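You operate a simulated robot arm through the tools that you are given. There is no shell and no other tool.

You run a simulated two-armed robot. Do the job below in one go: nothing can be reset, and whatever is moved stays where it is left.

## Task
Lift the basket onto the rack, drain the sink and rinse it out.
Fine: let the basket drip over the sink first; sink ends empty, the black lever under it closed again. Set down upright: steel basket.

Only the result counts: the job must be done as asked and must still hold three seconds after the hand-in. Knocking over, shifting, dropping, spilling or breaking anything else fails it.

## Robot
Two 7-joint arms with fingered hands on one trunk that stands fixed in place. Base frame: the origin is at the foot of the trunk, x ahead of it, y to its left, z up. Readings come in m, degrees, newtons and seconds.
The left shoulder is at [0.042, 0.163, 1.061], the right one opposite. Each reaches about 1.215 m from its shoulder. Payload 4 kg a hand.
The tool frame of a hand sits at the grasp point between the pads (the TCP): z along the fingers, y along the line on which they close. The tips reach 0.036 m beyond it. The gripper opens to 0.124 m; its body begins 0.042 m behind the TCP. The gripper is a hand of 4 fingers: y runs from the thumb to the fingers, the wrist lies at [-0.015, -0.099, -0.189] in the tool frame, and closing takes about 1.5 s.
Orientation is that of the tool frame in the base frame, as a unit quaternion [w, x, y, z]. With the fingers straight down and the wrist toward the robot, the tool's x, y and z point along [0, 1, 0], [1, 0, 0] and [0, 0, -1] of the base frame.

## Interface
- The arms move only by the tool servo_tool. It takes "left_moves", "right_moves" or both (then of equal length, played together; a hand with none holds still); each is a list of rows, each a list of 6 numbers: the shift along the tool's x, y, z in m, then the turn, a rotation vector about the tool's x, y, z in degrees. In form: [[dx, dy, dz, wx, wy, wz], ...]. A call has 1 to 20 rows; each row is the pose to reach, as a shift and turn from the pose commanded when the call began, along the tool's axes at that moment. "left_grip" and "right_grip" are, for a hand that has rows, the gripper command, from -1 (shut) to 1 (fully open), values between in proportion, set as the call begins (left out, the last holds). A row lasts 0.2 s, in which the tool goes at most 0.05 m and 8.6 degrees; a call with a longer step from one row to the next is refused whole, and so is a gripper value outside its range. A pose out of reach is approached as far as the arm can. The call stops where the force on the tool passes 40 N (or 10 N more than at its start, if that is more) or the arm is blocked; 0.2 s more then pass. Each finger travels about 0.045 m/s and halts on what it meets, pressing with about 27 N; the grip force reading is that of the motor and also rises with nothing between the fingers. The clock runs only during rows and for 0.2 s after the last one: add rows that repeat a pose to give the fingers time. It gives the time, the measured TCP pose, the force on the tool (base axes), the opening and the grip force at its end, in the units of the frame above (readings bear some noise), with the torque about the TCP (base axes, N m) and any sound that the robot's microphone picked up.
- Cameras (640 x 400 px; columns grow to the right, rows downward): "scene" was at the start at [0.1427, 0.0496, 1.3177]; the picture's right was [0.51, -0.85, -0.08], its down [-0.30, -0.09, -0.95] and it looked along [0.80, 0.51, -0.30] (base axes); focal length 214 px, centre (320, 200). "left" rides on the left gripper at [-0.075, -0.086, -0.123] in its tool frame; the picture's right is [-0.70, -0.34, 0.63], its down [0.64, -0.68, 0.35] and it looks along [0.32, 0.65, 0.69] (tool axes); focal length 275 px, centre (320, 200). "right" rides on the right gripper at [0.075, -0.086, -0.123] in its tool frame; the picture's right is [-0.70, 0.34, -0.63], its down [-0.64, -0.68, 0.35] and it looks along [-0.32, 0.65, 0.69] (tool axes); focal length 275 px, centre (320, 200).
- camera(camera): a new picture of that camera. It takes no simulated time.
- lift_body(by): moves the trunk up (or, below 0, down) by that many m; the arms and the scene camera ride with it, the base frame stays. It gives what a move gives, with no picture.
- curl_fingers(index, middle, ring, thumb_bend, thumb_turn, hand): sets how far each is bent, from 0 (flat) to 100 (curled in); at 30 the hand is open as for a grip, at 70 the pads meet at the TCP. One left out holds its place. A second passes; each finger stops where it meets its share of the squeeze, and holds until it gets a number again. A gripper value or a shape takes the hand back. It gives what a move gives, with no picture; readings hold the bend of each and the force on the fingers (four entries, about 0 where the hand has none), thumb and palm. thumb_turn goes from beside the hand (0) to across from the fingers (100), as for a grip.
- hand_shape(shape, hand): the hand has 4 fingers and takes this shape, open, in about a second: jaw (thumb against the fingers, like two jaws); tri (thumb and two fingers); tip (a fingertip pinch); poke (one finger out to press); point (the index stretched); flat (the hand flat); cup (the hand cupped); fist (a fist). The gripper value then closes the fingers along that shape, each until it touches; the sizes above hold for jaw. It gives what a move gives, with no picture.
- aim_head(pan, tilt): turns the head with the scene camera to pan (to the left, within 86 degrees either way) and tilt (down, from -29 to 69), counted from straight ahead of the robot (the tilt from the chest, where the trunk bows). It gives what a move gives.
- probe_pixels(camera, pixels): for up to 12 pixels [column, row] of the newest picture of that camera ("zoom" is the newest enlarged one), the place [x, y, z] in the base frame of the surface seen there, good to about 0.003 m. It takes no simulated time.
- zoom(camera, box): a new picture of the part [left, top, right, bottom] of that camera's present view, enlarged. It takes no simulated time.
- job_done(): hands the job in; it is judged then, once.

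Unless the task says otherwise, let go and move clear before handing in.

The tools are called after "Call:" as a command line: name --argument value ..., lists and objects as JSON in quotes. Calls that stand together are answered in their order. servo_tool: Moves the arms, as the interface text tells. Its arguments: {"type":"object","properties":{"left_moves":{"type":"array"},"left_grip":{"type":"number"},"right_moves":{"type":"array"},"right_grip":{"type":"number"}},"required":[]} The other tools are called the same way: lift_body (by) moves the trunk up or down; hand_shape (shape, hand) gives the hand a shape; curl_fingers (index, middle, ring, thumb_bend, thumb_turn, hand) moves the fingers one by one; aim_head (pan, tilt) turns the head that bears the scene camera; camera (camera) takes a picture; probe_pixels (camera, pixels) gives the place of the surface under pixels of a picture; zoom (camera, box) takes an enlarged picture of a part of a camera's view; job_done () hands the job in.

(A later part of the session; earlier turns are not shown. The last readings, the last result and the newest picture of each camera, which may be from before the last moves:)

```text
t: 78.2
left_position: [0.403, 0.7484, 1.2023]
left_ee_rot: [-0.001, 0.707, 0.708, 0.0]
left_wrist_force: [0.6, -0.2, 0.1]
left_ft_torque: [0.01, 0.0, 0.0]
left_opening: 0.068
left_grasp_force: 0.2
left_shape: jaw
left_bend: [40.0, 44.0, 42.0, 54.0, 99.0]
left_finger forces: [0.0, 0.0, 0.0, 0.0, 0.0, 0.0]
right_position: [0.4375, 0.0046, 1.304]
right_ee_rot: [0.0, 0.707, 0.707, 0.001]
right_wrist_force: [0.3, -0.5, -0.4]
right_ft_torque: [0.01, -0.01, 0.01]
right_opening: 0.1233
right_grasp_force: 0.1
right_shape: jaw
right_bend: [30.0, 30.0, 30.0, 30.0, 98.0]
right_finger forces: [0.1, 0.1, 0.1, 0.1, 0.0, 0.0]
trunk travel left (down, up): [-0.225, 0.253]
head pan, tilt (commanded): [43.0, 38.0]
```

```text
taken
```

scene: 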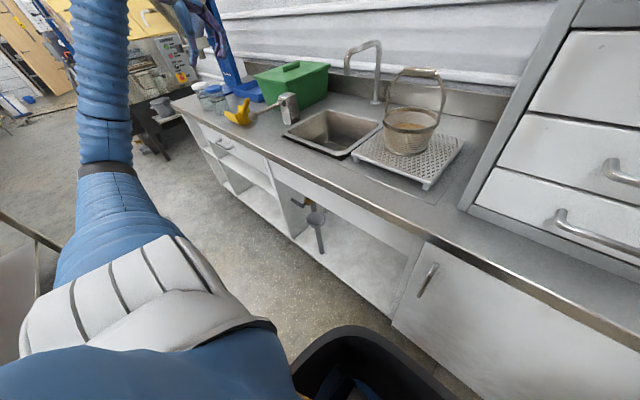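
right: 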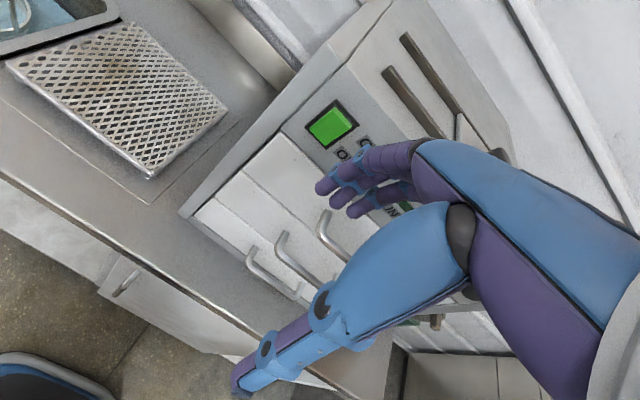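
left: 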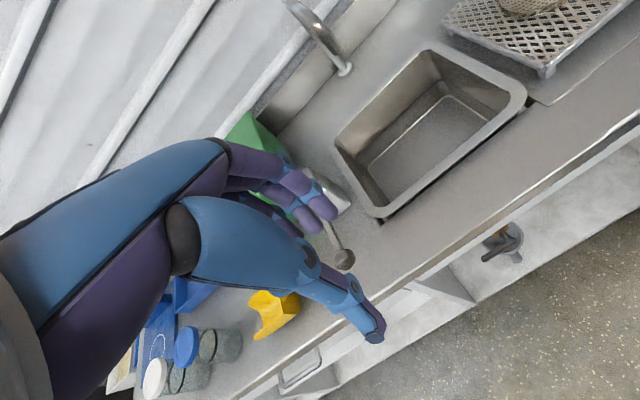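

Fingers are down again at (0.403, 0.748, 1.202). I'll yaw the hand 90° so the jaw closes along y, while moving above the rod just behind the ball.

Call:
servo_tool --left_moves '[[0.0083, 0.0143, 0.0067, 0, 0, -7.5], [0.0167, 0.0287, 0.0133, 0, 0, -15], [0.025, 0.043, 0.02, 0, 0, -22.5], [0.0333, 0.0573, 0.0267, 0, 0, -30], [0.0417, 0.0717, 0.0333, 0, 0, -37.5], [0.05, 0.086, 0.04, 0, 0, -45], [0.0583, 0.1003, 0.0467, 0, 0, -52.5], [0.0667, 0.1147, 0.0533, 0, 0, -60], [0.075, 0.129, 0.06, 0, 0, -67.5], [0.0833, 0.1433, 0.0667, 0, 0, -75], [0.0917, 0.1577, 0.0733, 0, 0, -82.5], [0.1, 0.172, 0.08, 0, 0, -90]]' --left_grip 0.2

Call:
camera --camera "scene"

Call:
camera --camera "left"

```text
t: 80.8
left_position: [0.5743, 0.8498, 1.1209]
left_ee_rot: [0.0, -0.001, 1.0, 0.001]
left_wrist_force: [0.4, 0.5, 0.4]
left_ft_torque: [-0.01, -0.03, -0.01]
left_opening: 0.0739
left_grasp_force: 0.1
left_shape: jaw
left_bend: [38.0, 42.0, 40.0, 53.0, 99.0]
left_finger forces: [0.0, 0.0, 0.0, 0.1, 0.1, 0.0]
right_position: [0.4381, 0.0048, 1.3043]
right_ee_rot: [0.0, 0.707, 0.707, 0.0]
right_wrist_force: [0.7, -0.1, -0.9]
right_ft_torque: [0.0, -0.01, -0.03]
right_opening: 0.1234
right_grasp_force: 0.0
right_shape: jaw
right_bend: [30.0, 30.0, 30.0, 30.0, 98.0]
right_finger forces: [0.0, 0.0, 0.1, 0.1, 0.0, 0.0]
trunk travel left (down, up): [-0.225, 0.253]
head pan, tilt (commanded): [43.0, 38.0]
```

```text
taken
```

scene: 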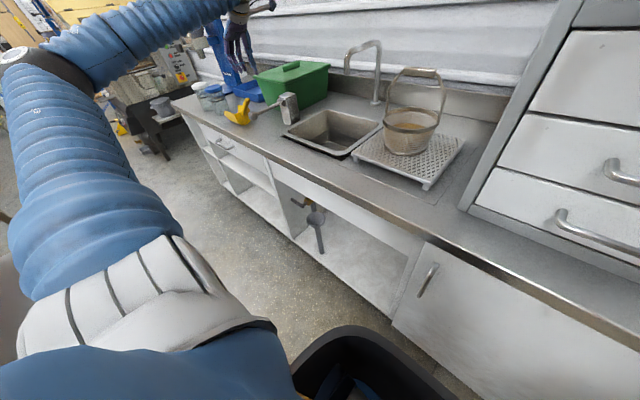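

```text
taken
```

left: 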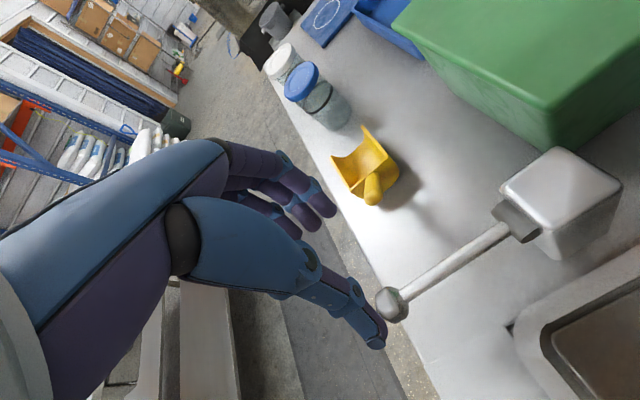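

The yaw worked: the hand is above the rod at (0.574, 0.850, 1.121). I'll probe rod and ball from this top view to align.

Call:
probe_pixels --camera "left" --pixels '[[392, 303], [383, 295], [425, 278], [450, 262], [480, 245], [510, 225], [560, 185], [370, 188], [360, 150], [335, 165]]'

Call:
zoom --camera "left" --box '[280, 140, 560, 360]'

```text
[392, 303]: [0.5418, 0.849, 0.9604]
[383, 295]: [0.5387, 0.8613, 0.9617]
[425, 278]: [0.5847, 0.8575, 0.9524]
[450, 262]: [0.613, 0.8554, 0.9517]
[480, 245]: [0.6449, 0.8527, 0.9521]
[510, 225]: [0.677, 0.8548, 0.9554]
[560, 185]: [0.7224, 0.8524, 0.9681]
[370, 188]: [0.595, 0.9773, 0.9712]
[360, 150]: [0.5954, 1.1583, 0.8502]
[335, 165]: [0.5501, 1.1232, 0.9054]
```

```text
1.82 times, centred on (420, 250) of left
```

zoom: 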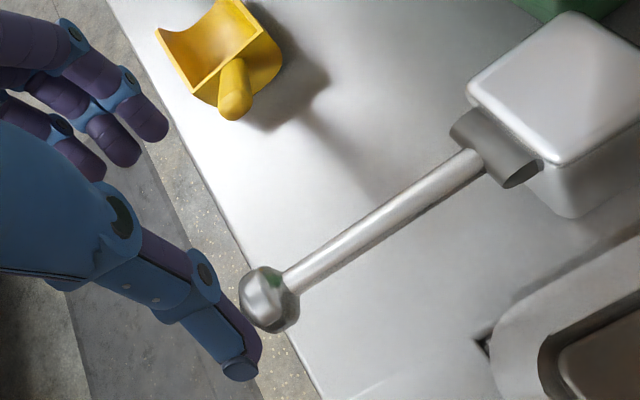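

The rod's axis is at y≈0.853, z≈0.947, and the scoop's handle is ~5 cm clear of the fingers. I'll lower the open jaw over the rod.

Call:
servo_tool --left_moves '[[-0.002, 0.001, 0.035, 0, 0, 0], [-0.004, 0.002, 0.07, 0, 0, 0], [-0.006, 0.003, 0.105, 0, 0, 0], [-0.006, 0.003, 0.135, 0, 0, 0], [-0.006, 0.003, 0.155, 0, 0, 0], [-0.006, 0.003, 0.17, 0, 0, 0]]'

Call:
camera --camera "left"

Call:
zoom --camera "scene" --box '[210, 60, 320, 140]'

```text
t: 82.2
left_position: [0.5828, 0.8531, 0.9498]
left_ee_rot: [0.0, 0.0, 1.0, 0.0]
left_wrist_force: [1.4, -0.4, 0.3]
left_ft_torque: [0.02, 0.03, -0.01]
left_opening: 0.0737
left_grasp_force: 0.1
left_shape: jaw
left_bend: [38.0, 42.0, 40.0, 53.0, 99.0]
left_finger forces: [0.0, 0.1, 0.0, 0.1, 0.0, 0.0]
right_position: [0.4391, 0.0052, 1.3047]
right_ee_rot: [0.0, 0.707, 0.707, 0.0]
right_wrist_force: [-0.5, 0.9, 0.0]
right_ft_torque: [0.0, 0.0, 0.01]
right_opening: 0.1237
right_grasp_force: 0.2
right_shape: jaw
right_bend: [30.0, 30.0, 30.0, 30.0, 98.0]
right_finger forces: [0.0, 0.0, 0.1, 0.0, 0.0, 0.1]
trunk travel left (down, up): [-0.225, 0.253]
head pan, tilt (commanded): [43.0, 38.0]
```

```text
taken
```

left: 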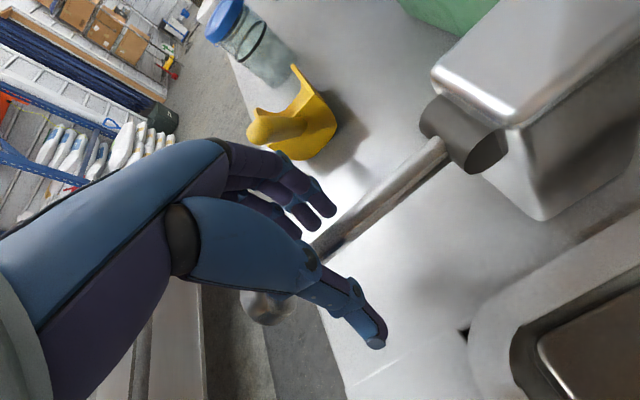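

```text
5.00 times, centred on (265, 100) of scene
```

zoom: 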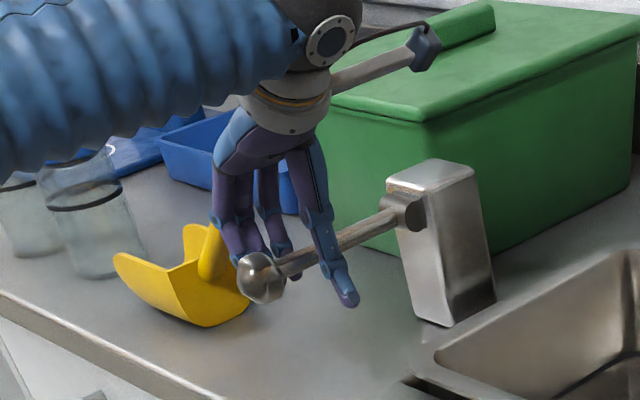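

The jaw straddles the rod just behind the ball without contact. I'll close on it.

Call:
servo_tool --left_moves '[[0, 0, 0, 0, 0, 0], [0, 0, 0, 0, 0, 0], [0, 0, 0, 0, 0, 0], [0, 0, 0, 0, 0, 0], [0, 0, 0, 0, 0, 0], [0, 0, 0, 0, 0, 0], [0, 0, 0, 0, 0, 0], [0, 0, 0, 0, 0, 0]]' --left_grip -1

Call:
camera --camera "left"

Call:
zoom --camera "scene" --box '[210, 60, 320, 140]'

```text
t: 84.0
left_position: [0.5826, 0.8522, 0.9503]
left_ee_rot: [0.0, 0.0, 1.0, 0.0]
left_wrist_force: [-2.4, -13.7, -8.2]
left_ft_torque: [-0.06, 0.08, 0.1]
left_opening: 0.0083
left_grasp_force: 26.8
left_shape: jaw
left_bend: [70.0, 70.0, 70.0, 62.0, 100.0]
left_finger forces: [16.9, 0.3, 0.1, 0.0, 31.0, 0.0]
right_position: [0.4391, 0.0031, 1.3047]
right_ee_rot: [0.0, 0.707, 0.708, 0.0]
right_wrist_force: [-0.2, -0.5, -0.2]
right_ft_torque: [-0.01, -0.05, 0.02]
right_opening: 0.1237
right_grasp_force: 0.0
right_shape: jaw
right_bend: [30.0, 30.0, 30.0, 30.0, 98.0]
right_finger forces: [0.0, 0.0, 0.0, 0.1, 0.0, 0.1]
trunk travel left (down, up): [-0.225, 0.253]
head pan, tilt (commanded): [43.0, 38.0]
```

```text
taken
```

left: 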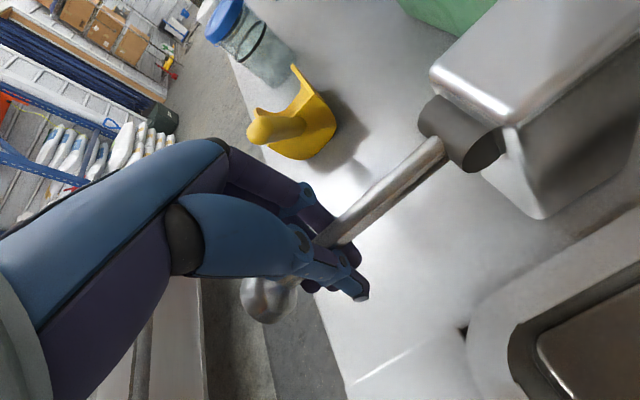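

```text
5.00 times, centred on (265, 100) of scene
```

zoom: 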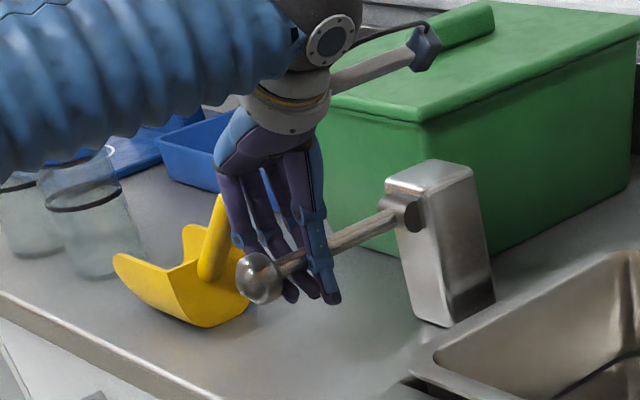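

The rod is gripped (31 N thumb, opening 8 mm). I'll swing it down about its pivot by 10°, turning the hand with it, and watch the spout.

Call:
servo_tool --left_moves '[[0, 0, 0.0022, 0, -1.25, 0], [0, 0, 0.0044, 0, -2.5, 0], [-0.0002, 0, 0.0067, 0, -3.75, 0], [-0.0004, 0, 0.0089, 0, -5, 0], [-0.0006, 0, 0.0111, 0, -6.25, 0], [-0.0009, 0, 0.0133, 0, -7.5, 0], [-0.0012, 0, 0.0155, 0, -8.75, 0], [-0.0015, 0, 0.0177, 0, -10, 0]]'

Call:
zoom --camera "scene" --box '[210, 30, 400, 160]'

Call:
camera --camera "left"

```text
t: 85.8
left_position: [0.5833, 0.8504, 0.9329]
left_ee_rot: [0.086, 0.0, 0.996, 0.0]
left_wrist_force: [-3.7, -9.4, 2.7]
left_ft_torque: [-0.03, 0.05, 0.14]
left_opening: 0.0078
left_grasp_force: 26.8
left_shape: jaw
left_bend: [70.0, 70.0, 70.0, 62.0, 100.0]
left_finger forces: [18.4, 0.2, 0.0, 0.0, 29.4, 0.1]
right_position: [0.4379, 0.0043, 1.3049]
right_ee_rot: [0.0, 0.707, 0.707, 0.0]
right_wrist_force: [-1.0, 0.5, -0.2]
right_ft_torque: [-0.01, 0.02, -0.03]
right_opening: 0.1234
right_grasp_force: 0.0
right_shape: jaw
right_bend: [30.0, 30.0, 30.0, 30.0, 98.0]
right_finger forces: [0.0, 0.1, 0.1, 0.0, 0.1, 0.0]
trunk travel left (down, up): [-0.225, 0.253]
head pan, tilt (commanded): [43.0, 38.0]
```

```text
3.08 times, centred on (305, 95) of scene
```

zoom: 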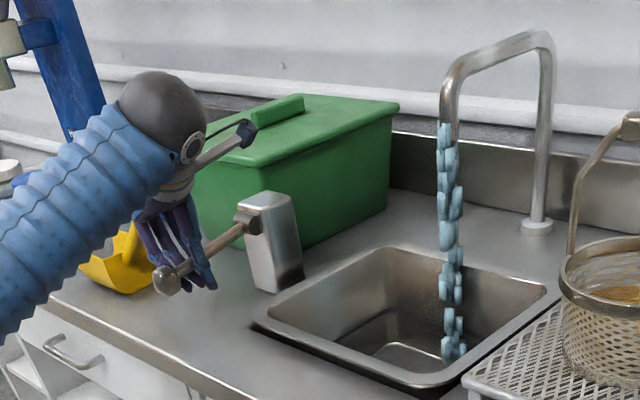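

```text
taken
```

left: 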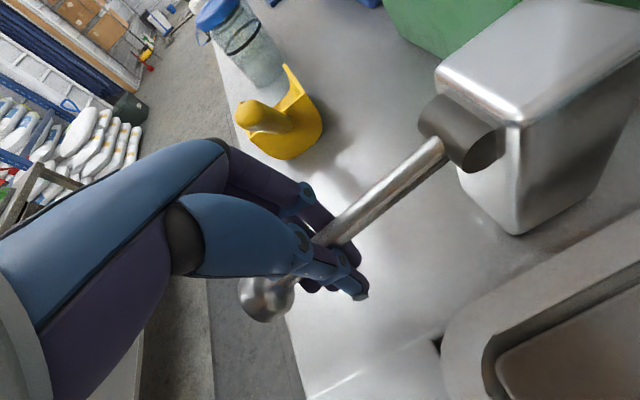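

Water is running from the spout into the sink at a 10° opening. I'll hold to rinse and watch the sink and the funnel.

Call:
servo_tool --left_moves '[[0, 0, 0, 0, 0, 0], [0, 0, 0, 0, 0, 0], [0, 0, 0, 0, 0, 0], [0, 0, 0, 0, 0, 0], [0, 0, 0, 0, 0, 0], [0, 0, 0, 0, 0, 0], [0, 0, 0, 0, 0, 0], [0, 0, 0, 0, 0, 0], [0, 0, 0, 0, 0, 0], [0, 0, 0, 0, 0, 0]]'

Call:
zoom --camera "scene" --box '[290, 60, 400, 165]'

Call:
zoom --camera "scene" --box '[270, 170, 340, 260]'

```text
t: 88.0
left_position: [0.5811, 0.851, 0.934]
left_ee_rot: [0.088, 0.0, 0.996, 0.0]
left_wrist_force: [-4.9, -8.8, 2.8]
left_ft_torque: [-0.02, 0.04, 0.13]
left_opening: 0.0077
left_grasp_force: 27.0
left_shape: jaw
left_bend: [70.0, 70.0, 70.0, 62.0, 100.0]
left_finger forces: [18.6, 0.2, 0.1, 0.0, 29.1, 0.1]
right_position: [0.4378, 0.0035, 1.3051]
right_ee_rot: [0.0, 0.707, 0.707, 0.0]
right_wrist_force: [0.6, -0.4, 0.2]
right_ft_torque: [0.03, 0.0, 0.03]
right_opening: 0.1235
right_grasp_force: 0.0
right_shape: jaw
right_bend: [30.0, 30.0, 30.0, 30.0, 98.0]
right_finger forces: [0.0, 0.0, 0.0, 0.0, 0.0, 0.0]
trunk travel left (down, up): [-0.225, 0.253]
head pan, tilt (commanded): [43.0, 38.0]
```

```text
3.81 times, centred on (345, 112) of scene
```

zoom: 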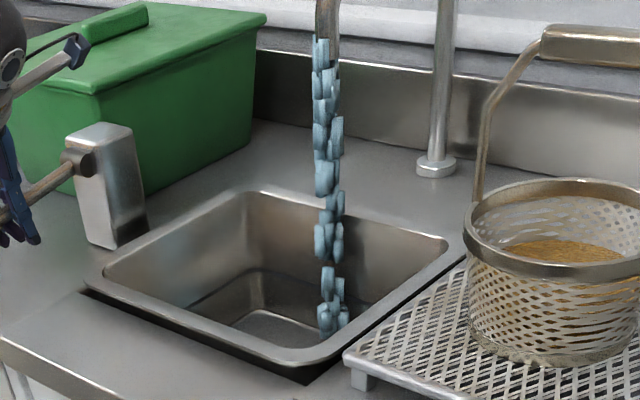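

```text
4.44 times, centred on (305, 215) of scene
```

zoom: 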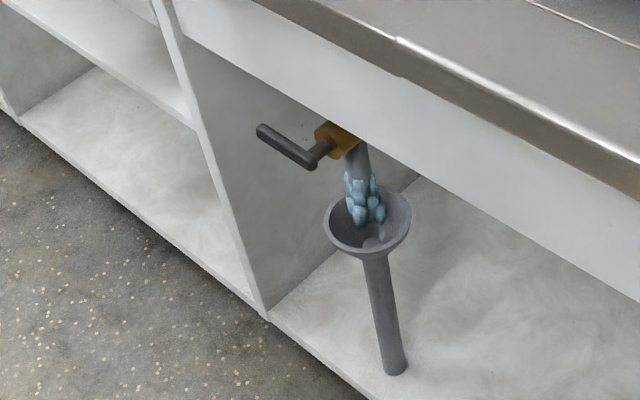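

The rinse water runs into the sink and out through the funnel with nothing pooling. I'll keep rinsing for several seconds more.

Call:
servo_tool --left_moves '[[0, 0, 0, 0, 0, 0], [0, 0, 0, 0, 0, 0], [0, 0, 0, 0, 0, 0], [0, 0, 0, 0, 0, 0], [0, 0, 0, 0, 0, 0], [0, 0, 0, 0, 0, 0], [0, 0, 0, 0, 0, 0], [0, 0, 0, 0, 0, 0], [0, 0, 0, 0, 0, 0], [0, 0, 0, 0, 0, 0], [0, 0, 0, 0, 0, 0], [0, 0, 0, 0, 0, 0], [0, 0, 0, 0, 0, 0], [0, 0, 0, 0, 0, 0], [0, 0, 0, 0, 0, 0], [0, 0, 0, 0, 0, 0], [0, 0, 0, 0, 0, 0], [0, 0, 0, 0, 0, 0], [0, 0, 0, 0, 0, 0], [0, 0, 0, 0, 0, 0]]'

Call:
zoom --camera "scene" --box '[290, 90, 400, 165]'

Call:
zoom --camera "scene" --box '[270, 170, 340, 260]'

```text
t: 92.2
left_position: [0.5822, 0.8503, 0.9339]
left_ee_rot: [0.087, 0.001, 0.996, 0.0]
left_wrist_force: [-4.9, -10.1, 2.3]
left_ft_torque: [-0.04, 0.07, 0.15]
left_opening: 0.0078
left_grasp_force: 27.2
left_shape: jaw
left_bend: [70.0, 70.0, 70.0, 62.0, 100.0]
left_finger forces: [18.5, 0.3, 0.0, 0.1, 29.2, 0.0]
right_position: [0.4378, 0.0041, 1.3055]
right_ee_rot: [0.0, 0.707, 0.707, 0.0]
right_wrist_force: [-0.5, 0.3, -0.1]
right_ft_torque: [0.0, 0.02, -0.01]
right_opening: 0.1236
right_grasp_force: 0.1
right_shape: jaw
right_bend: [30.0, 30.0, 30.0, 30.0, 98.0]
right_finger forces: [0.0, 0.0, 0.1, 0.0, 0.0, 0.1]
trunk travel left (down, up): [-0.225, 0.253]
head pan, tilt (commanded): [43.0, 38.0]
```

```text
5.33 times, centred on (345, 128) of scene
```

zoom: 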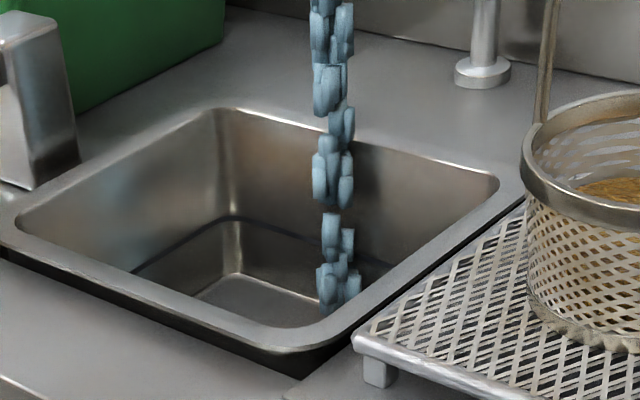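

```text
4.44 times, centred on (305, 215) of scene
```

zoom: 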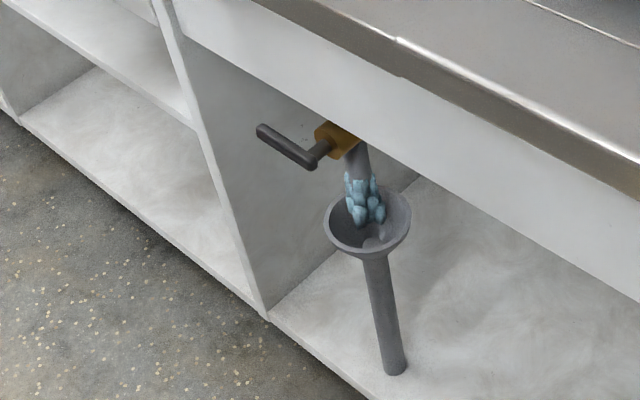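

Let me look closer at the dark line on the sink wall to see whether it is residue that the rinse is changing.

Call:
zoom --camera "scene" --box '[310, 115, 375, 155]'

Call:
servo_tool --left_moves '[[0, 0, 0, 0, 0, 0], [0, 0, 0, 0, 0, 0], [0, 0, 0, 0, 0, 0], [0, 0, 0, 0, 0, 0], [0, 0, 0, 0, 0, 0], [0, 0, 0, 0, 0, 0], [0, 0, 0, 0, 0, 0], [0, 0, 0, 0, 0, 0], [0, 0, 0, 0, 0, 0], [0, 0, 0, 0, 0, 0], [0, 0, 0, 0, 0, 0], [0, 0, 0, 0, 0, 0], [0, 0, 0, 0, 0, 0], [0, 0, 0, 0, 0, 0], [0, 0, 0, 0, 0, 0]]'

Call:
zoom --camera "scene" --box '[310, 115, 375, 155]'

```text
9.85 times, centred on (342, 135) of scene
```

zoom: 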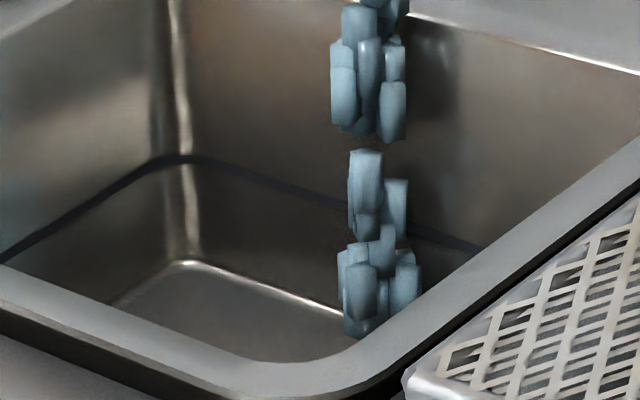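

```text
t: 95.4
left_position: [0.5827, 0.8506, 0.9339]
left_ee_rot: [0.087, 0.0, 0.996, 0.0]
left_wrist_force: [-4.2, -8.7, 2.9]
left_ft_torque: [-0.04, 0.05, 0.15]
left_opening: 0.0077
left_grasp_force: 26.3
left_shape: jaw
left_bend: [70.0, 70.0, 70.0, 62.0, 100.0]
left_finger forces: [18.4, 0.1, 0.0, 0.0, 29.2, 0.1]
right_position: [0.4369, 0.0034, 1.304]
right_ee_rot: [-0.001, 0.707, 0.707, -0.001]
right_wrist_force: [-0.2, -0.6, -0.3]
right_ft_torque: [0.01, 0.02, 0.05]
right_opening: 0.1236
right_grasp_force: 0.2
right_shape: jaw
right_bend: [30.0, 30.0, 30.0, 30.0, 98.0]
right_finger forces: [0.0, 0.1, 0.0, 0.0, 0.0, 0.1]
trunk travel left (down, up): [-0.225, 0.253]
head pan, tilt (commanded): [43.0, 38.0]
```

```text
9.85 times, centred on (342, 135) of scene
```

zoom: 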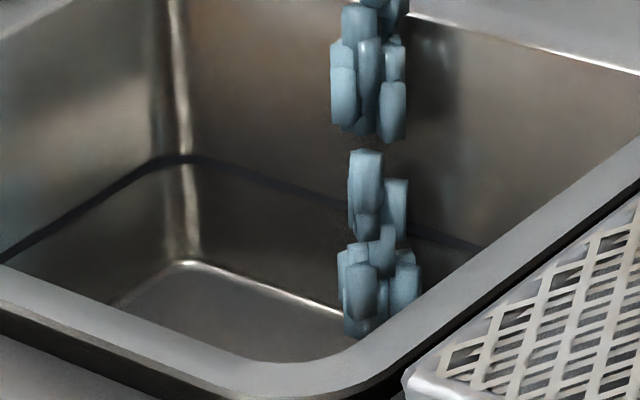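

The dark line is unchanged, so it looks like a fixed mark at the old water level. I'll rinse a few seconds longer to be thorough.

Call:
servo_tool --left_moves '[[0, 0, 0, 0, 0, 0], [0, 0, 0, 0, 0, 0], [0, 0, 0, 0, 0, 0], [0, 0, 0, 0, 0, 0], [0, 0, 0, 0, 0, 0], [0, 0, 0, 0, 0, 0], [0, 0, 0, 0, 0, 0], [0, 0, 0, 0, 0, 0], [0, 0, 0, 0, 0, 0], [0, 0, 0, 0, 0, 0], [0, 0, 0, 0, 0, 0], [0, 0, 0, 0, 0, 0], [0, 0, 0, 0, 0, 0], [0, 0, 0, 0, 0, 0], [0, 0, 0, 0, 0, 0], [0, 0, 0, 0, 0, 0], [0, 0, 0, 0, 0, 0], [0, 0, 0, 0, 0, 0], [0, 0, 0, 0, 0, 0], [0, 0, 0, 0, 0, 0]]'

Call:
zoom --camera "scene" --box '[210, 30, 400, 160]'

```text
t: 99.6
left_position: [0.5828, 0.8504, 0.9331]
left_ee_rot: [0.087, 0.0, 0.996, 0.0]
left_wrist_force: [-4.5, -10.0, 3.2]
left_ft_torque: [-0.02, 0.04, 0.13]
left_opening: 0.0076
left_grasp_force: 27.1
left_shape: jaw
left_bend: [70.0, 70.0, 70.0, 62.0, 100.0]
left_finger forces: [18.5, 0.3, 0.1, 0.0, 29.1, 0.1]
right_position: [0.4368, 0.0036, 1.3051]
right_ee_rot: [0.0, 0.707, 0.707, 0.0]
right_wrist_force: [0.8, -0.1, -0.3]
right_ft_torque: [-0.01, 0.03, 0.0]
right_opening: 0.1236
right_grasp_force: 0.0
right_shape: jaw
right_bend: [30.0, 30.0, 30.0, 30.0, 98.0]
right_finger forces: [0.0, 0.1, 0.1, 0.1, 0.0, 0.0]
trunk travel left (down, up): [-0.225, 0.253]
head pan, tilt (commanded): [43.0, 38.0]
```

```text
3.08 times, centred on (305, 95) of scene
```

zoom: 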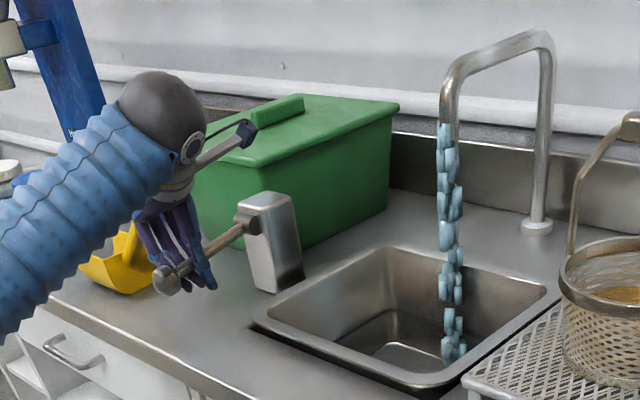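

The rinse has run for about 14 s. I'll swing the lever back up to its stop to shut the tap.

Call:
servo_tool --left_moves '[[-0.0002, 0, -0.003, 0, 1.5, 0], [-0.0004, 0, -0.006, 0, 3.2, 0], [-0.0007, 0, -0.009, 0, 5, 0], [-0.001, 0, -0.012, 0, 6.7, 0], [-0.0013, 0, -0.015, 0, 8.4, 0], [-0.0016, 0, -0.0177, 0, 10, 0], [-0.0017, 0, -0.0195, 0, 10.5, 0], [-0.0017, 0, -0.0195, 0, 10.5, 0]]'

Call:
zoom --camera "scene" --box '[210, 30, 400, 160]'

Call:
camera --camera "left"

```text
t: 101.4
left_position: [0.58, 0.8515, 0.9509]
left_ee_rot: [-0.007, 0.001, 1.0, -0.001]
left_wrist_force: [3.2, -18.9, -16.6]
left_ft_torque: [-0.14, -0.13, -0.01]
left_opening: 0.0081
left_grasp_force: 27.4
left_shape: jaw
left_bend: [70.0, 70.0, 70.0, 62.0, 100.0]
left_finger forces: [16.1, 1.0, 4.4, 0.1, 34.4, 0.1]
right_position: [0.4392, 0.0051, 1.3044]
right_ee_rot: [-0.001, 0.707, 0.707, -0.001]
right_wrist_force: [1.2, 0.2, 0.9]
right_ft_torque: [-0.02, 0.0, 0.03]
right_opening: 0.1236
right_grasp_force: 0.0
right_shape: jaw
right_bend: [30.0, 30.0, 30.0, 30.0, 98.0]
right_finger forces: [0.1, 0.0, 0.1, 0.0, 0.0, 0.1]
trunk travel left (down, up): [-0.225, 0.253]
head pan, tilt (commanded): [43.0, 38.0]
```

```text
3.08 times, centred on (305, 95) of scene
```

zoom: 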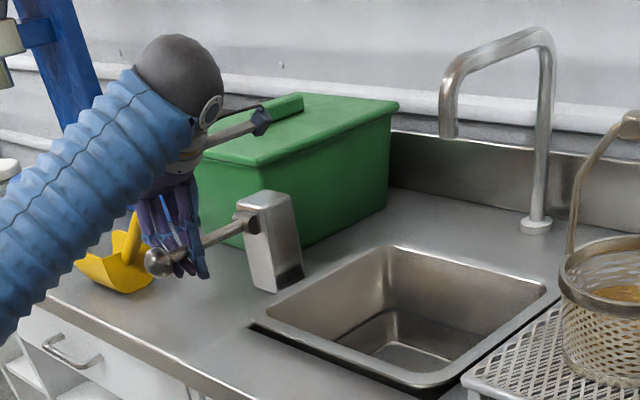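

```text
taken
```

left: 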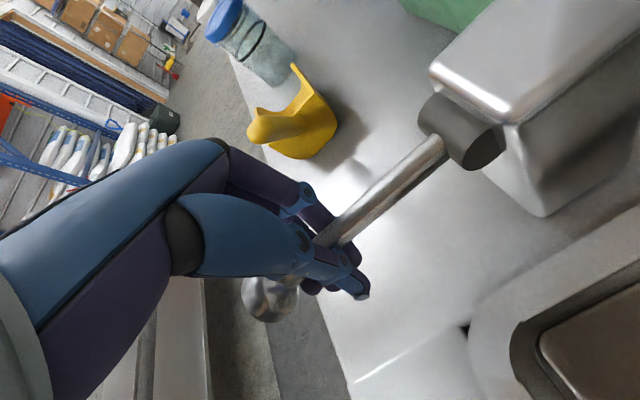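

The spout has stopped and the lever is against its upper stop (16.6 N). I'll open the jaw with that slight upward bias and check that it stays shut.

Call:
servo_tool --left_moves '[[0, 0, 0, 0, 0, 0], [0, 0, 0, 0, 0, 0], [0, 0, 0, 0, 0, 0], [0, 0, 0, 0, 0, 0], [0, 0, 0, 0, 0, 0], [0, 0, 0, 0, 0, 0], [0, 0, 0, 0, 0, 0]]' --left_grip 0.2

Call:
zoom --camera "scene" --box '[210, 30, 400, 160]'

Call:
camera --camera "left"

```text
t: 103.0
left_position: [0.5801, 0.8527, 0.9537]
left_ee_rot: [-0.005, -0.001, 1.0, -0.001]
left_wrist_force: [-1.0, 1.3, -0.2]
left_ft_torque: [-0.01, -0.01, -0.01]
left_opening: 0.0741
left_grasp_force: 0.1
left_shape: jaw
left_bend: [38.0, 42.0, 40.0, 53.0, 99.0]
left_finger forces: [0.0, 0.1, 0.0, 0.0, 0.0, 0.0]
right_position: [0.4381, 0.0048, 1.3045]
right_ee_rot: [-0.001, 0.707, 0.707, 0.001]
right_wrist_force: [0.6, -0.5, 0.6]
right_ft_torque: [0.03, 0.05, 0.04]
right_opening: 0.1236
right_grasp_force: 0.1
right_shape: jaw
right_bend: [30.0, 30.0, 30.0, 30.0, 98.0]
right_finger forces: [0.1, 0.0, 0.0, 0.1, 0.1, 0.0]
trunk travel left (down, up): [-0.225, 0.253]
head pan, tilt (commanded): [43.0, 38.0]
```

```text
3.08 times, centred on (305, 95) of scene
```

zoom: 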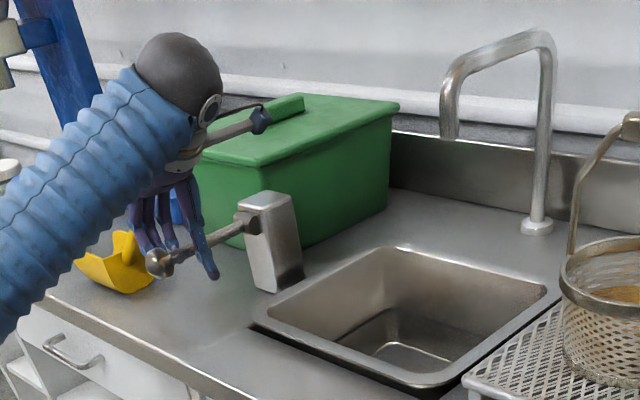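

```text
taken
```

left: 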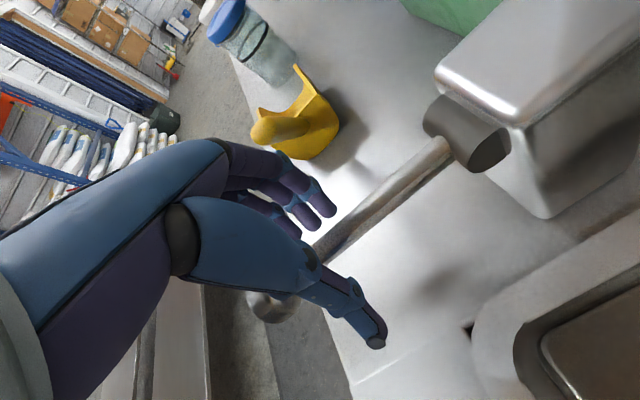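

The jaw is open, no water runs, and the tap lever stays up at its stop. I'll lift straight off the rod and turn the hand back in free space.

Call:
servo_tool --left_moves '[[0, 0, -0.03, 0, 0, 0], [0, 0, -0.07, 0, 0, 0], [0, 0, -0.11, 0, 0, 0], [0, 0, -0.15, 0, 0, 0], [0, 0, -0.17, 0, 0, 0], [0.0148, -0.0088, -0.1765, 0, 0, 7.5], [0.0295, -0.0175, -0.183, 0, 0, 15], [0.0443, -0.0263, -0.1895, 0, 0, 22.5], [0.059, -0.035, -0.196, 0, 0, 30], [0.0738, -0.0438, -0.2025, 0, 0, 37.5], [0.0885, -0.0525, -0.209, 0, 0, 45], [0.1033, -0.0613, -0.2155, 0, 0, 52.5], [0.118, -0.07, -0.222, 0, 0, 60], [0.1328, -0.0788, -0.2285, 0, 0, 67.5], [0.1475, -0.0875, -0.235, 0, 0, 75], [0.1623, -0.0963, -0.2415, 0, 0, 82.5], [0.177, -0.105, -0.248, 0, 0, 90]]'

Call:
camera --camera "scene"

Call:
camera --camera "left"

```text
t: 106.6
left_position: [0.4055, 0.7476, 1.2028]
left_ee_rot: [-0.003, 0.708, 0.707, -0.003]
left_wrist_force: [0.4, 0.2, -0.6]
left_ft_torque: [0.02, 0.02, 0.0]
left_opening: 0.0739
left_grasp_force: 0.1
left_shape: jaw
left_bend: [38.0, 42.0, 40.0, 53.0, 99.0]
left_finger forces: [0.0, 0.0, 0.1, 0.0, 0.0, 0.0]
right_position: [0.4359, 0.0036, 1.3044]
right_ee_rot: [0.0, 0.707, 0.707, 0.0]
right_wrist_force: [-0.9, 0.2, 0.1]
right_ft_torque: [-0.02, 0.03, 0.02]
right_opening: 0.1238
right_grasp_force: 0.2
right_shape: jaw
right_bend: [30.0, 30.0, 30.0, 30.0, 98.0]
right_finger forces: [0.0, 0.0, 0.0, 0.1, 0.0, 0.0]
trunk travel left (down, up): [-0.225, 0.253]
head pan, tilt (commanded): [43.0, 38.0]
```

```text
taken
```

scene: 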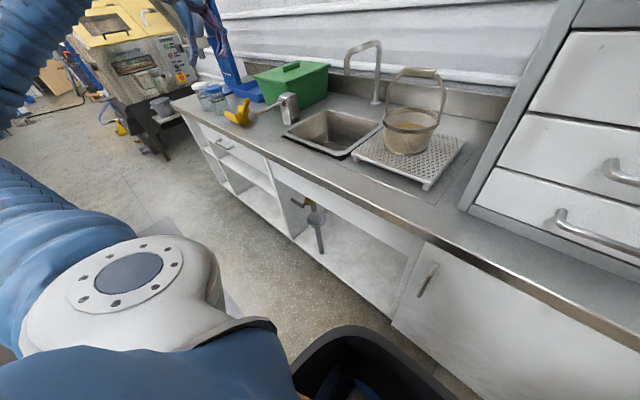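

```text
taken
```

left: 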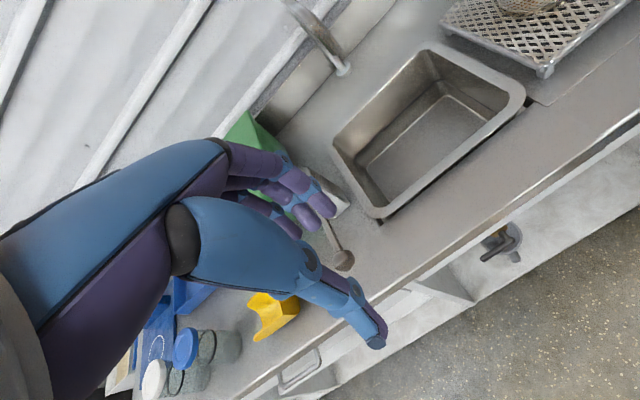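

The sink looks empty from here. I'll zoom in on the sink floor and the outlet to make sure it's fully drained before closing the valve.

Call:
zoom --camera "left" --box '[320, 30, 540, 230]'

Call:
zoom --camera "scene" --box '[280, 175, 340, 230]'

Call:
zoom --camera "scene" --box '[230, 80, 310, 130]'

Call:
hand_shape --hand "left" --shape "point"

```text
2.00 times, centred on (430, 130) of left
```

zoom: 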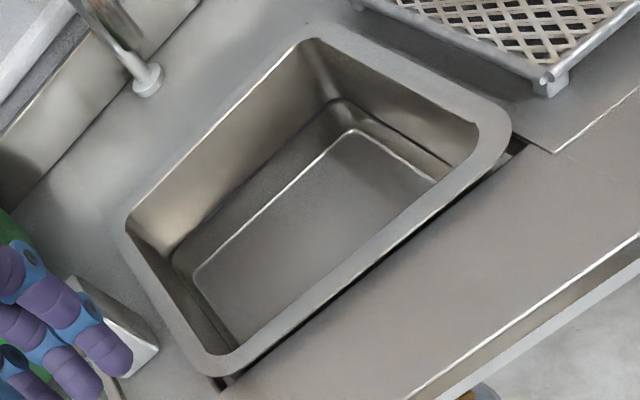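

```text
7.27 times, centred on (310, 202) of scene
```

zoom: 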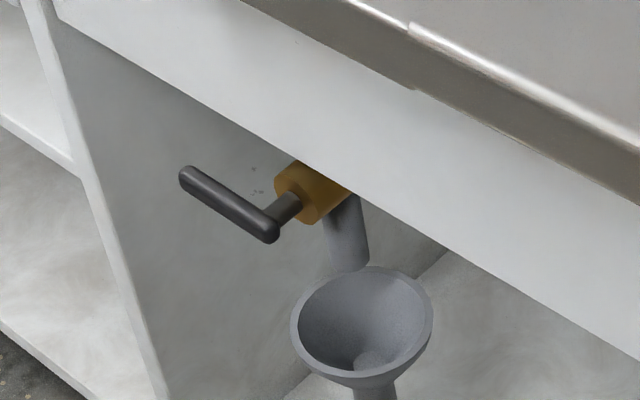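

```text
8.00 times, centred on (270, 105) of scene
```

zoom: 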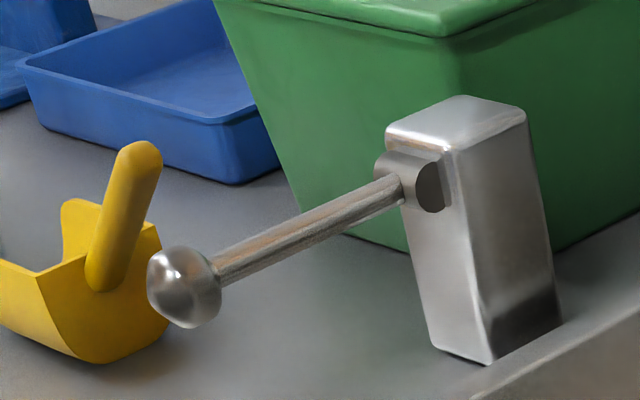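

```text
t: 107.5
left_position: [0.4063, 0.7478, 1.2013]
left_ee_rot: [-0.003, 0.707, 0.707, -0.003]
left_wrist_force: [0.2, 0.4, 1.2]
left_ft_torque: [-0.01, -0.01, 0.05]
left_opening: 0.1162
left_grasp_force: 0.0
left_shape: point
left_bend: [32.0, 100.0, 100.0, 100.0, 89.0]
left_finger forces: [0.1, 0.0, 0.0, 0.0, 0.0, 0.0]
right_position: [0.4381, 0.0053, 1.3042]
right_ee_rot: [-0.001, 0.707, 0.707, 0.0]
right_wrist_force: [-0.4, 0.2, 0.7]
right_ft_torque: [0.0, 0.01, 0.0]
right_opening: 0.1239
right_grasp_force: 0.2
right_shape: jaw
right_bend: [30.0, 30.0, 30.0, 30.0, 98.0]
right_finger forces: [0.0, 0.0, 0.0, 0.1, 0.1, 0.0]
trunk travel left (down, up): [-0.225, 0.253]
head pan, tilt (commanded): [43.0, 38.0]
```

The sink floor is dry and the outlet has stopped; the tap lever is back at its stop. Now I'll bring the pointing hand down in front of the cabinet to close the black lever.

Call:
servo_tool --left_moves '[[-0.004, -0.0053, 0.0208, -5, 0, 0], [-0.008, -0.0107, 0.0417, -10, 0, 0], [-0.012, -0.016, 0.0625, -15, 0, 0], [-0.016, -0.0213, 0.0833, -20, 0, 0], [-0.02, -0.0267, 0.1042, -25, 0, 0], [-0.024, -0.032, 0.125, -30, 0, 0], [-0.028, -0.0373, 0.1458, -35, 0, 0], [-0.032, -0.0427, 0.1667, -40, 0, 0], [-0.036, -0.048, 0.1875, -45, 0, 0], [-0.04, -0.0533, 0.2083, -50, 0, 0], [-0.044, -0.0587, 0.2292, -55, 0, 0], [-0.048, -0.064, 0.25, -60, 0, 0]]'

Call:
camera --camera "scene"

Call:
camera --camera "left"

```text
t: 110.1
left_position: [0.3401, 0.6973, 0.9532]
left_ee_rot: [0.353, 0.614, 0.613, 0.351]
left_wrist_force: [-0.5, -0.2, -1.3]
left_ft_torque: [0.01, 0.0, -0.01]
left_opening: 0.1164
left_grasp_force: 0.1
left_shape: point
left_bend: [32.0, 100.0, 100.0, 100.0, 89.0]
left_finger forces: [0.0, 0.0, 0.0, 0.0, 0.0, 0.1]
right_position: [0.4372, 0.0038, 1.3058]
right_ee_rot: [0.001, 0.707, 0.707, 0.0]
right_wrist_force: [-0.5, -0.1, 0.2]
right_ft_torque: [-0.01, -0.01, -0.03]
right_opening: 0.1237
right_grasp_force: 0.1
right_shape: jaw
right_bend: [30.0, 30.0, 30.0, 30.0, 98.0]
right_finger forces: [0.0, 0.0, 0.2, 0.0, 0.1, 0.0]
trunk travel left (down, up): [-0.225, 0.253]
head pan, tilt (commanded): [43.0, 38.0]
```

```text
taken
```

scene: 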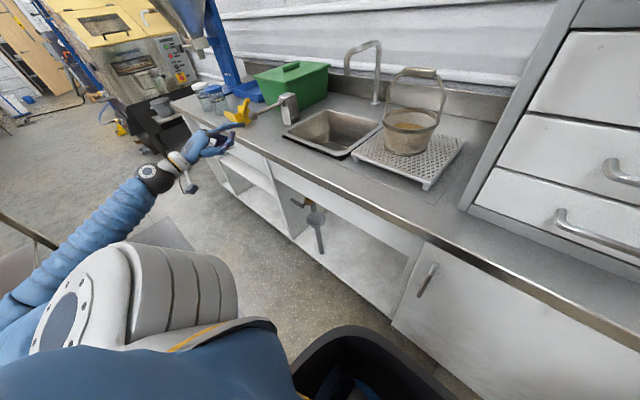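

```text
taken
```

left: 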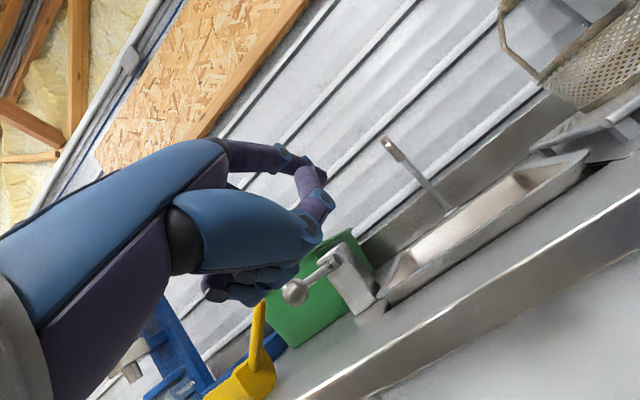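

Pose reached in front of the counter. I'll descend to just below lever height, staying well back from the cabinet.

Call:
servo_tool --left_moves '[[0.0009, -0.0313, 0.0195, 0, 0, 0], [0.0018, -0.0627, 0.0391, 0, 0, 0], [0.0028, -0.094, 0.0586, 0, 0, 0], [0.0037, -0.1254, 0.0782, 0, 0, 0], [0.0046, -0.1567, 0.0977, 0, 0, 0], [0.0055, -0.188, 0.1173, 0, 0, 0], [0.0064, -0.2194, 0.1368, 0, 0, 0], [0.0073, -0.2507, 0.1563, 0, 0, 0], [0.0083, -0.2821, 0.1759, 0, 0, 0], [0.0092, -0.3134, 0.1954, 0, 0, 0], [0.0101, -0.3448, 0.215, 0, 0, 0], [0.011, -0.3761, 0.2345, 0, 0, 0]]'

Call:
camera --camera "left"

Call:
zoom --camera "scene" --box '[200, 150, 350, 260]'

```text
t: 112.7
left_position: [0.4067, 0.772, 0.5421]
left_ee_rot: [0.341, 0.638, 0.609, 0.326]
left_wrist_force: [-0.9, -0.4, 0.6]
left_ft_torque: [0.02, -0.05, 0.01]
left_opening: 0.116
left_grasp_force: 0.1
left_shape: point
left_bend: [32.0, 100.0, 100.0, 100.0, 89.0]
left_finger forces: [0.1, 0.0, 0.0, 0.1, 0.0, 0.1]
left hand out of reach, approached as far as the arm can: row 3, 4, 5, 6, 7, 8, 9, 10, 11, 12
right_position: [0.4387, 0.0054, 1.3042]
right_ee_rot: [-0.001, 0.707, 0.707, 0.0]
right_wrist_force: [0.3, -1.0, -0.3]
right_ft_torque: [-0.04, 0.02, 0.02]
right_opening: 0.1239
right_grasp_force: 0.0
right_shape: jaw
right_bend: [30.0, 30.0, 30.0, 30.0, 98.0]
right_finger forces: [0.1, 0.1, 0.1, 0.0, 0.0, 0.0]
trunk travel left (down, up): [-0.225, 0.253]
head pan, tilt (commanded): [43.0, 38.0]
```

```text
taken
```

left: 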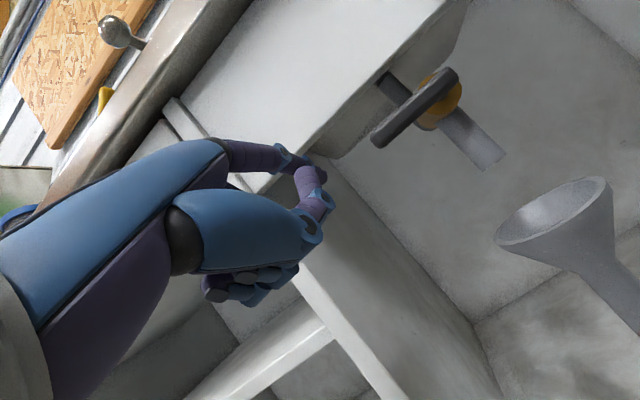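

```text
3.64 times, centred on (275, 205) of scene
```

zoom: 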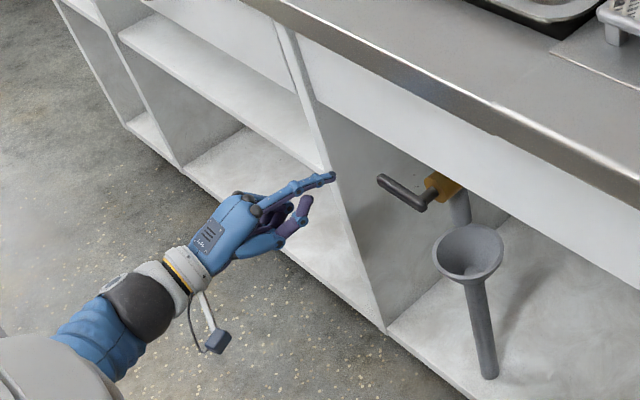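

That pose wasn't reachable with the present elbow posture; the hand stopped at (0.407, 0.772, 0.542) with no contact. I'll back up and re-enter by the same route that worked the first time.

Call:
servo_tool --left_moves '[[0, 0.0346, -0.02, 0, 0, 0], [0, 0.0693, -0.04, 0, 0, 0], [0, 0.1039, -0.06, 0, 0, 0], [0, 0.1386, -0.08, 0, 0, 0], [0, 0.1732, -0.1, 0, 0, 0], [0, 0.2078, -0.12, 0, 0, 0], [0, 0.2425, -0.14, 0, 0, 0], [0, 0.2771, -0.16, 0, 0, 0], [0, 0.3118, -0.18, 0, 0, 0], [0, 0.3464, -0.2, 0, 0, 0], [0, 0.3811, -0.22, 0, 0, 0]]'

Call:
camera --camera "scene"

```text
t: 115.1
left_position: [0.4386, 0.7692, 0.9825]
left_ee_rot: [0.341, 0.638, 0.608, 0.327]
left_wrist_force: [-0.4, 0.2, -0.1]
left_ft_torque: [-0.01, -0.01, -0.03]
left_opening: 0.1163
left_grasp_force: 0.0
left_shape: point
left_bend: [32.0, 100.0, 100.0, 100.0, 89.0]
left_finger forces: [0.1, 0.0, 0.0, 0.0, 0.0, 0.1]
right_position: [0.4369, 0.0046, 1.3036]
right_ee_rot: [0.001, 0.707, 0.707, 0.0]
right_wrist_force: [-0.3, 0.8, -0.5]
right_ft_torque: [0.01, -0.02, 0.01]
right_opening: 0.1239
right_grasp_force: 0.1
right_shape: jaw
right_bend: [30.0, 30.0, 30.0, 30.0, 98.0]
right_finger forces: [0.1, 0.0, 0.1, 0.1, 0.0, 0.1]
trunk travel left (down, up): [-0.225, 0.253]
head pan, tilt (commanded): [43.0, 38.0]
```

```text
taken
```

scene: 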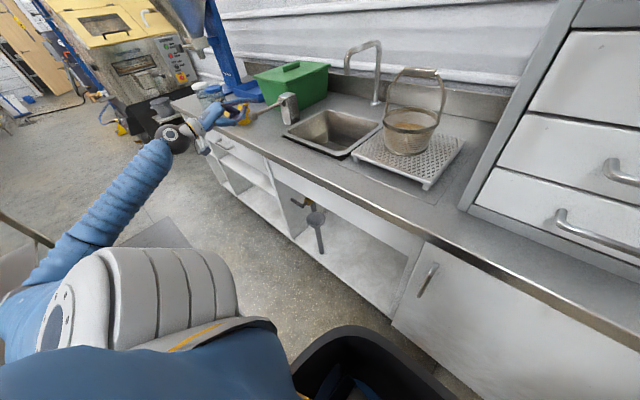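

The hand is back at (0.439, 0.769, 0.983), all clear. I'll return to the earlier start pose (0.4625, 0.481, 1.267) with fingers down so that I can repeat the route that worked.

Call:
servo_tool --left_moves '[[-0.0238, 0.0215, -0.0106, 4.7, 0.1, -0.2], [-0.0476, 0.043, -0.0211, 9.4, 0.2, -0.4], [-0.0715, 0.0646, -0.0317, 14.1, 0.3, -0.6], [-0.0953, 0.0861, -0.0422, 18.8, 0.4, -0.8], [-0.1191, 0.1076, -0.0528, 23.5, 0.5, -1.0], [-0.1429, 0.1291, -0.0633, 28.2, 0.6, -1.2], [-0.1667, 0.1506, -0.0739, 32.9, 0.7, -1.5], [-0.1906, 0.1722, -0.0844, 37.6, 0.8, -1.7], [-0.2144, 0.1937, -0.095, 42.3, 0.9, -1.9], [-0.2382, 0.2152, -0.1055, 47, 1.0, -2.1], [-0.262, 0.2367, -0.1161, 51.7, 1.1, -2.3], [-0.2858, 0.2582, -0.1266, 56.4, 1.2, -2.5]]'

Call:
camera --camera "scene"

```text
t: 117.7
left_position: [0.4619, 0.4785, 1.2632]
left_ee_rot: [-0.001, 0.707, 0.707, -0.001]
left_wrist_force: [-0.5, -0.5, 0.0]
left_ft_torque: [0.05, 0.0, 0.0]
left_opening: 0.1161
left_grasp_force: 0.1
left_shape: point
left_bend: [32.0, 100.0, 100.0, 100.0, 89.0]
left_finger forces: [0.0, 0.1, 0.0, 0.0, 0.0, 0.0]
right_position: [0.4368, 0.0037, 1.3039]
right_ee_rot: [0.0, 0.707, 0.707, 0.0]
right_wrist_force: [0.3, -0.3, -0.9]
right_ft_torque: [0.05, -0.04, -0.02]
right_opening: 0.1238
right_grasp_force: 0.1
right_shape: jaw
right_bend: [30.0, 30.0, 30.0, 30.0, 98.0]
right_finger forces: [0.0, 0.0, 0.0, 0.1, 0.0, 0.0]
trunk travel left (down, up): [-0.225, 0.253]
head pan, tilt (commanded): [43.0, 38.0]
```

```text
taken
```

scene: 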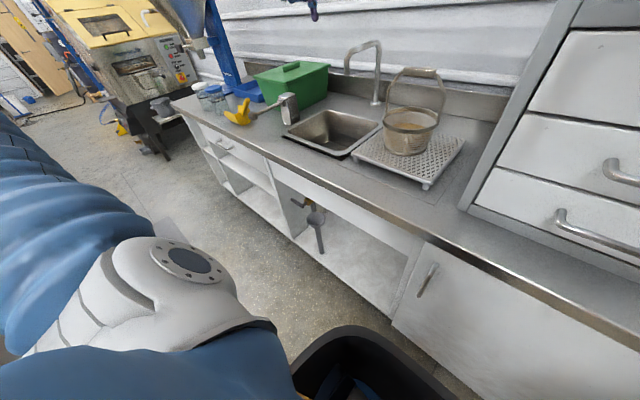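

The arm posture now looks the same as at that earlier stage. I'll repeat the pitch-and-lower move.

Call:
servo_tool --left_moves '[[0.01, -0.01, 0.025, -5, 0, 0], [0.02, -0.02, 0.05, -10, 0, 0], [0.03, -0.03, 0.075, -15, 0, 0], [0.04, -0.04, 0.1, -20, 0, 0], [0.05, -0.05, 0.125, -25, 0, 0], [0.06, -0.06, 0.15, -30, 0, 0], [0.07, -0.07, 0.175, -35, 0, 0], [0.08, -0.08, 0.2, -40, 0, 0], [0.09, -0.09, 0.225, -45, 0, 0], [0.1, -0.1, 0.25, -50, 0, 0], [0.11, -0.11, 0.275, -55, 0, 0], [0.12, -0.12, 0.3, -60, 0, 0]]'

Call:
camera --camera "scene"

```text
t: 120.3
left_position: [0.3435, 0.6026, 0.9642]
left_ee_rot: [0.354, 0.613, 0.612, 0.353]
left_wrist_force: [1.0, 0.4, 0.8]
left_ft_torque: [-0.03, 0.0, -0.02]
left_opening: 0.1161
left_grasp_force: 0.0
left_shape: point
left_bend: [32.0, 100.0, 100.0, 100.0, 89.0]
left_finger forces: [0.0, 0.1, 0.1, 0.0, 0.1, 0.1]
left hand out of reach, approached as far as the arm can: row 8, 9, 10, 11
right_position: [0.4373, 0.0044, 1.306]
right_ee_rot: [0.0, 0.707, 0.707, 0.0]
right_wrist_force: [0.5, 0.0, 0.2]
right_ft_torque: [0.0, -0.03, 0.02]
right_opening: 0.1237
right_grasp_force: 0.1
right_shape: jaw
right_bend: [30.0, 30.0, 30.0, 30.0, 98.0]
right_finger forces: [0.0, 0.1, 0.0, 0.0, 0.1, 0.1]
trunk travel left (down, up): [-0.225, 0.253]
head pan, tilt (commanded): [43.0, 38.0]
```

```text
taken
```

scene: 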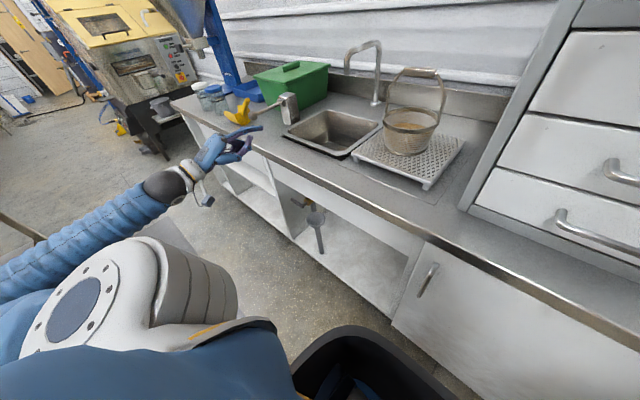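

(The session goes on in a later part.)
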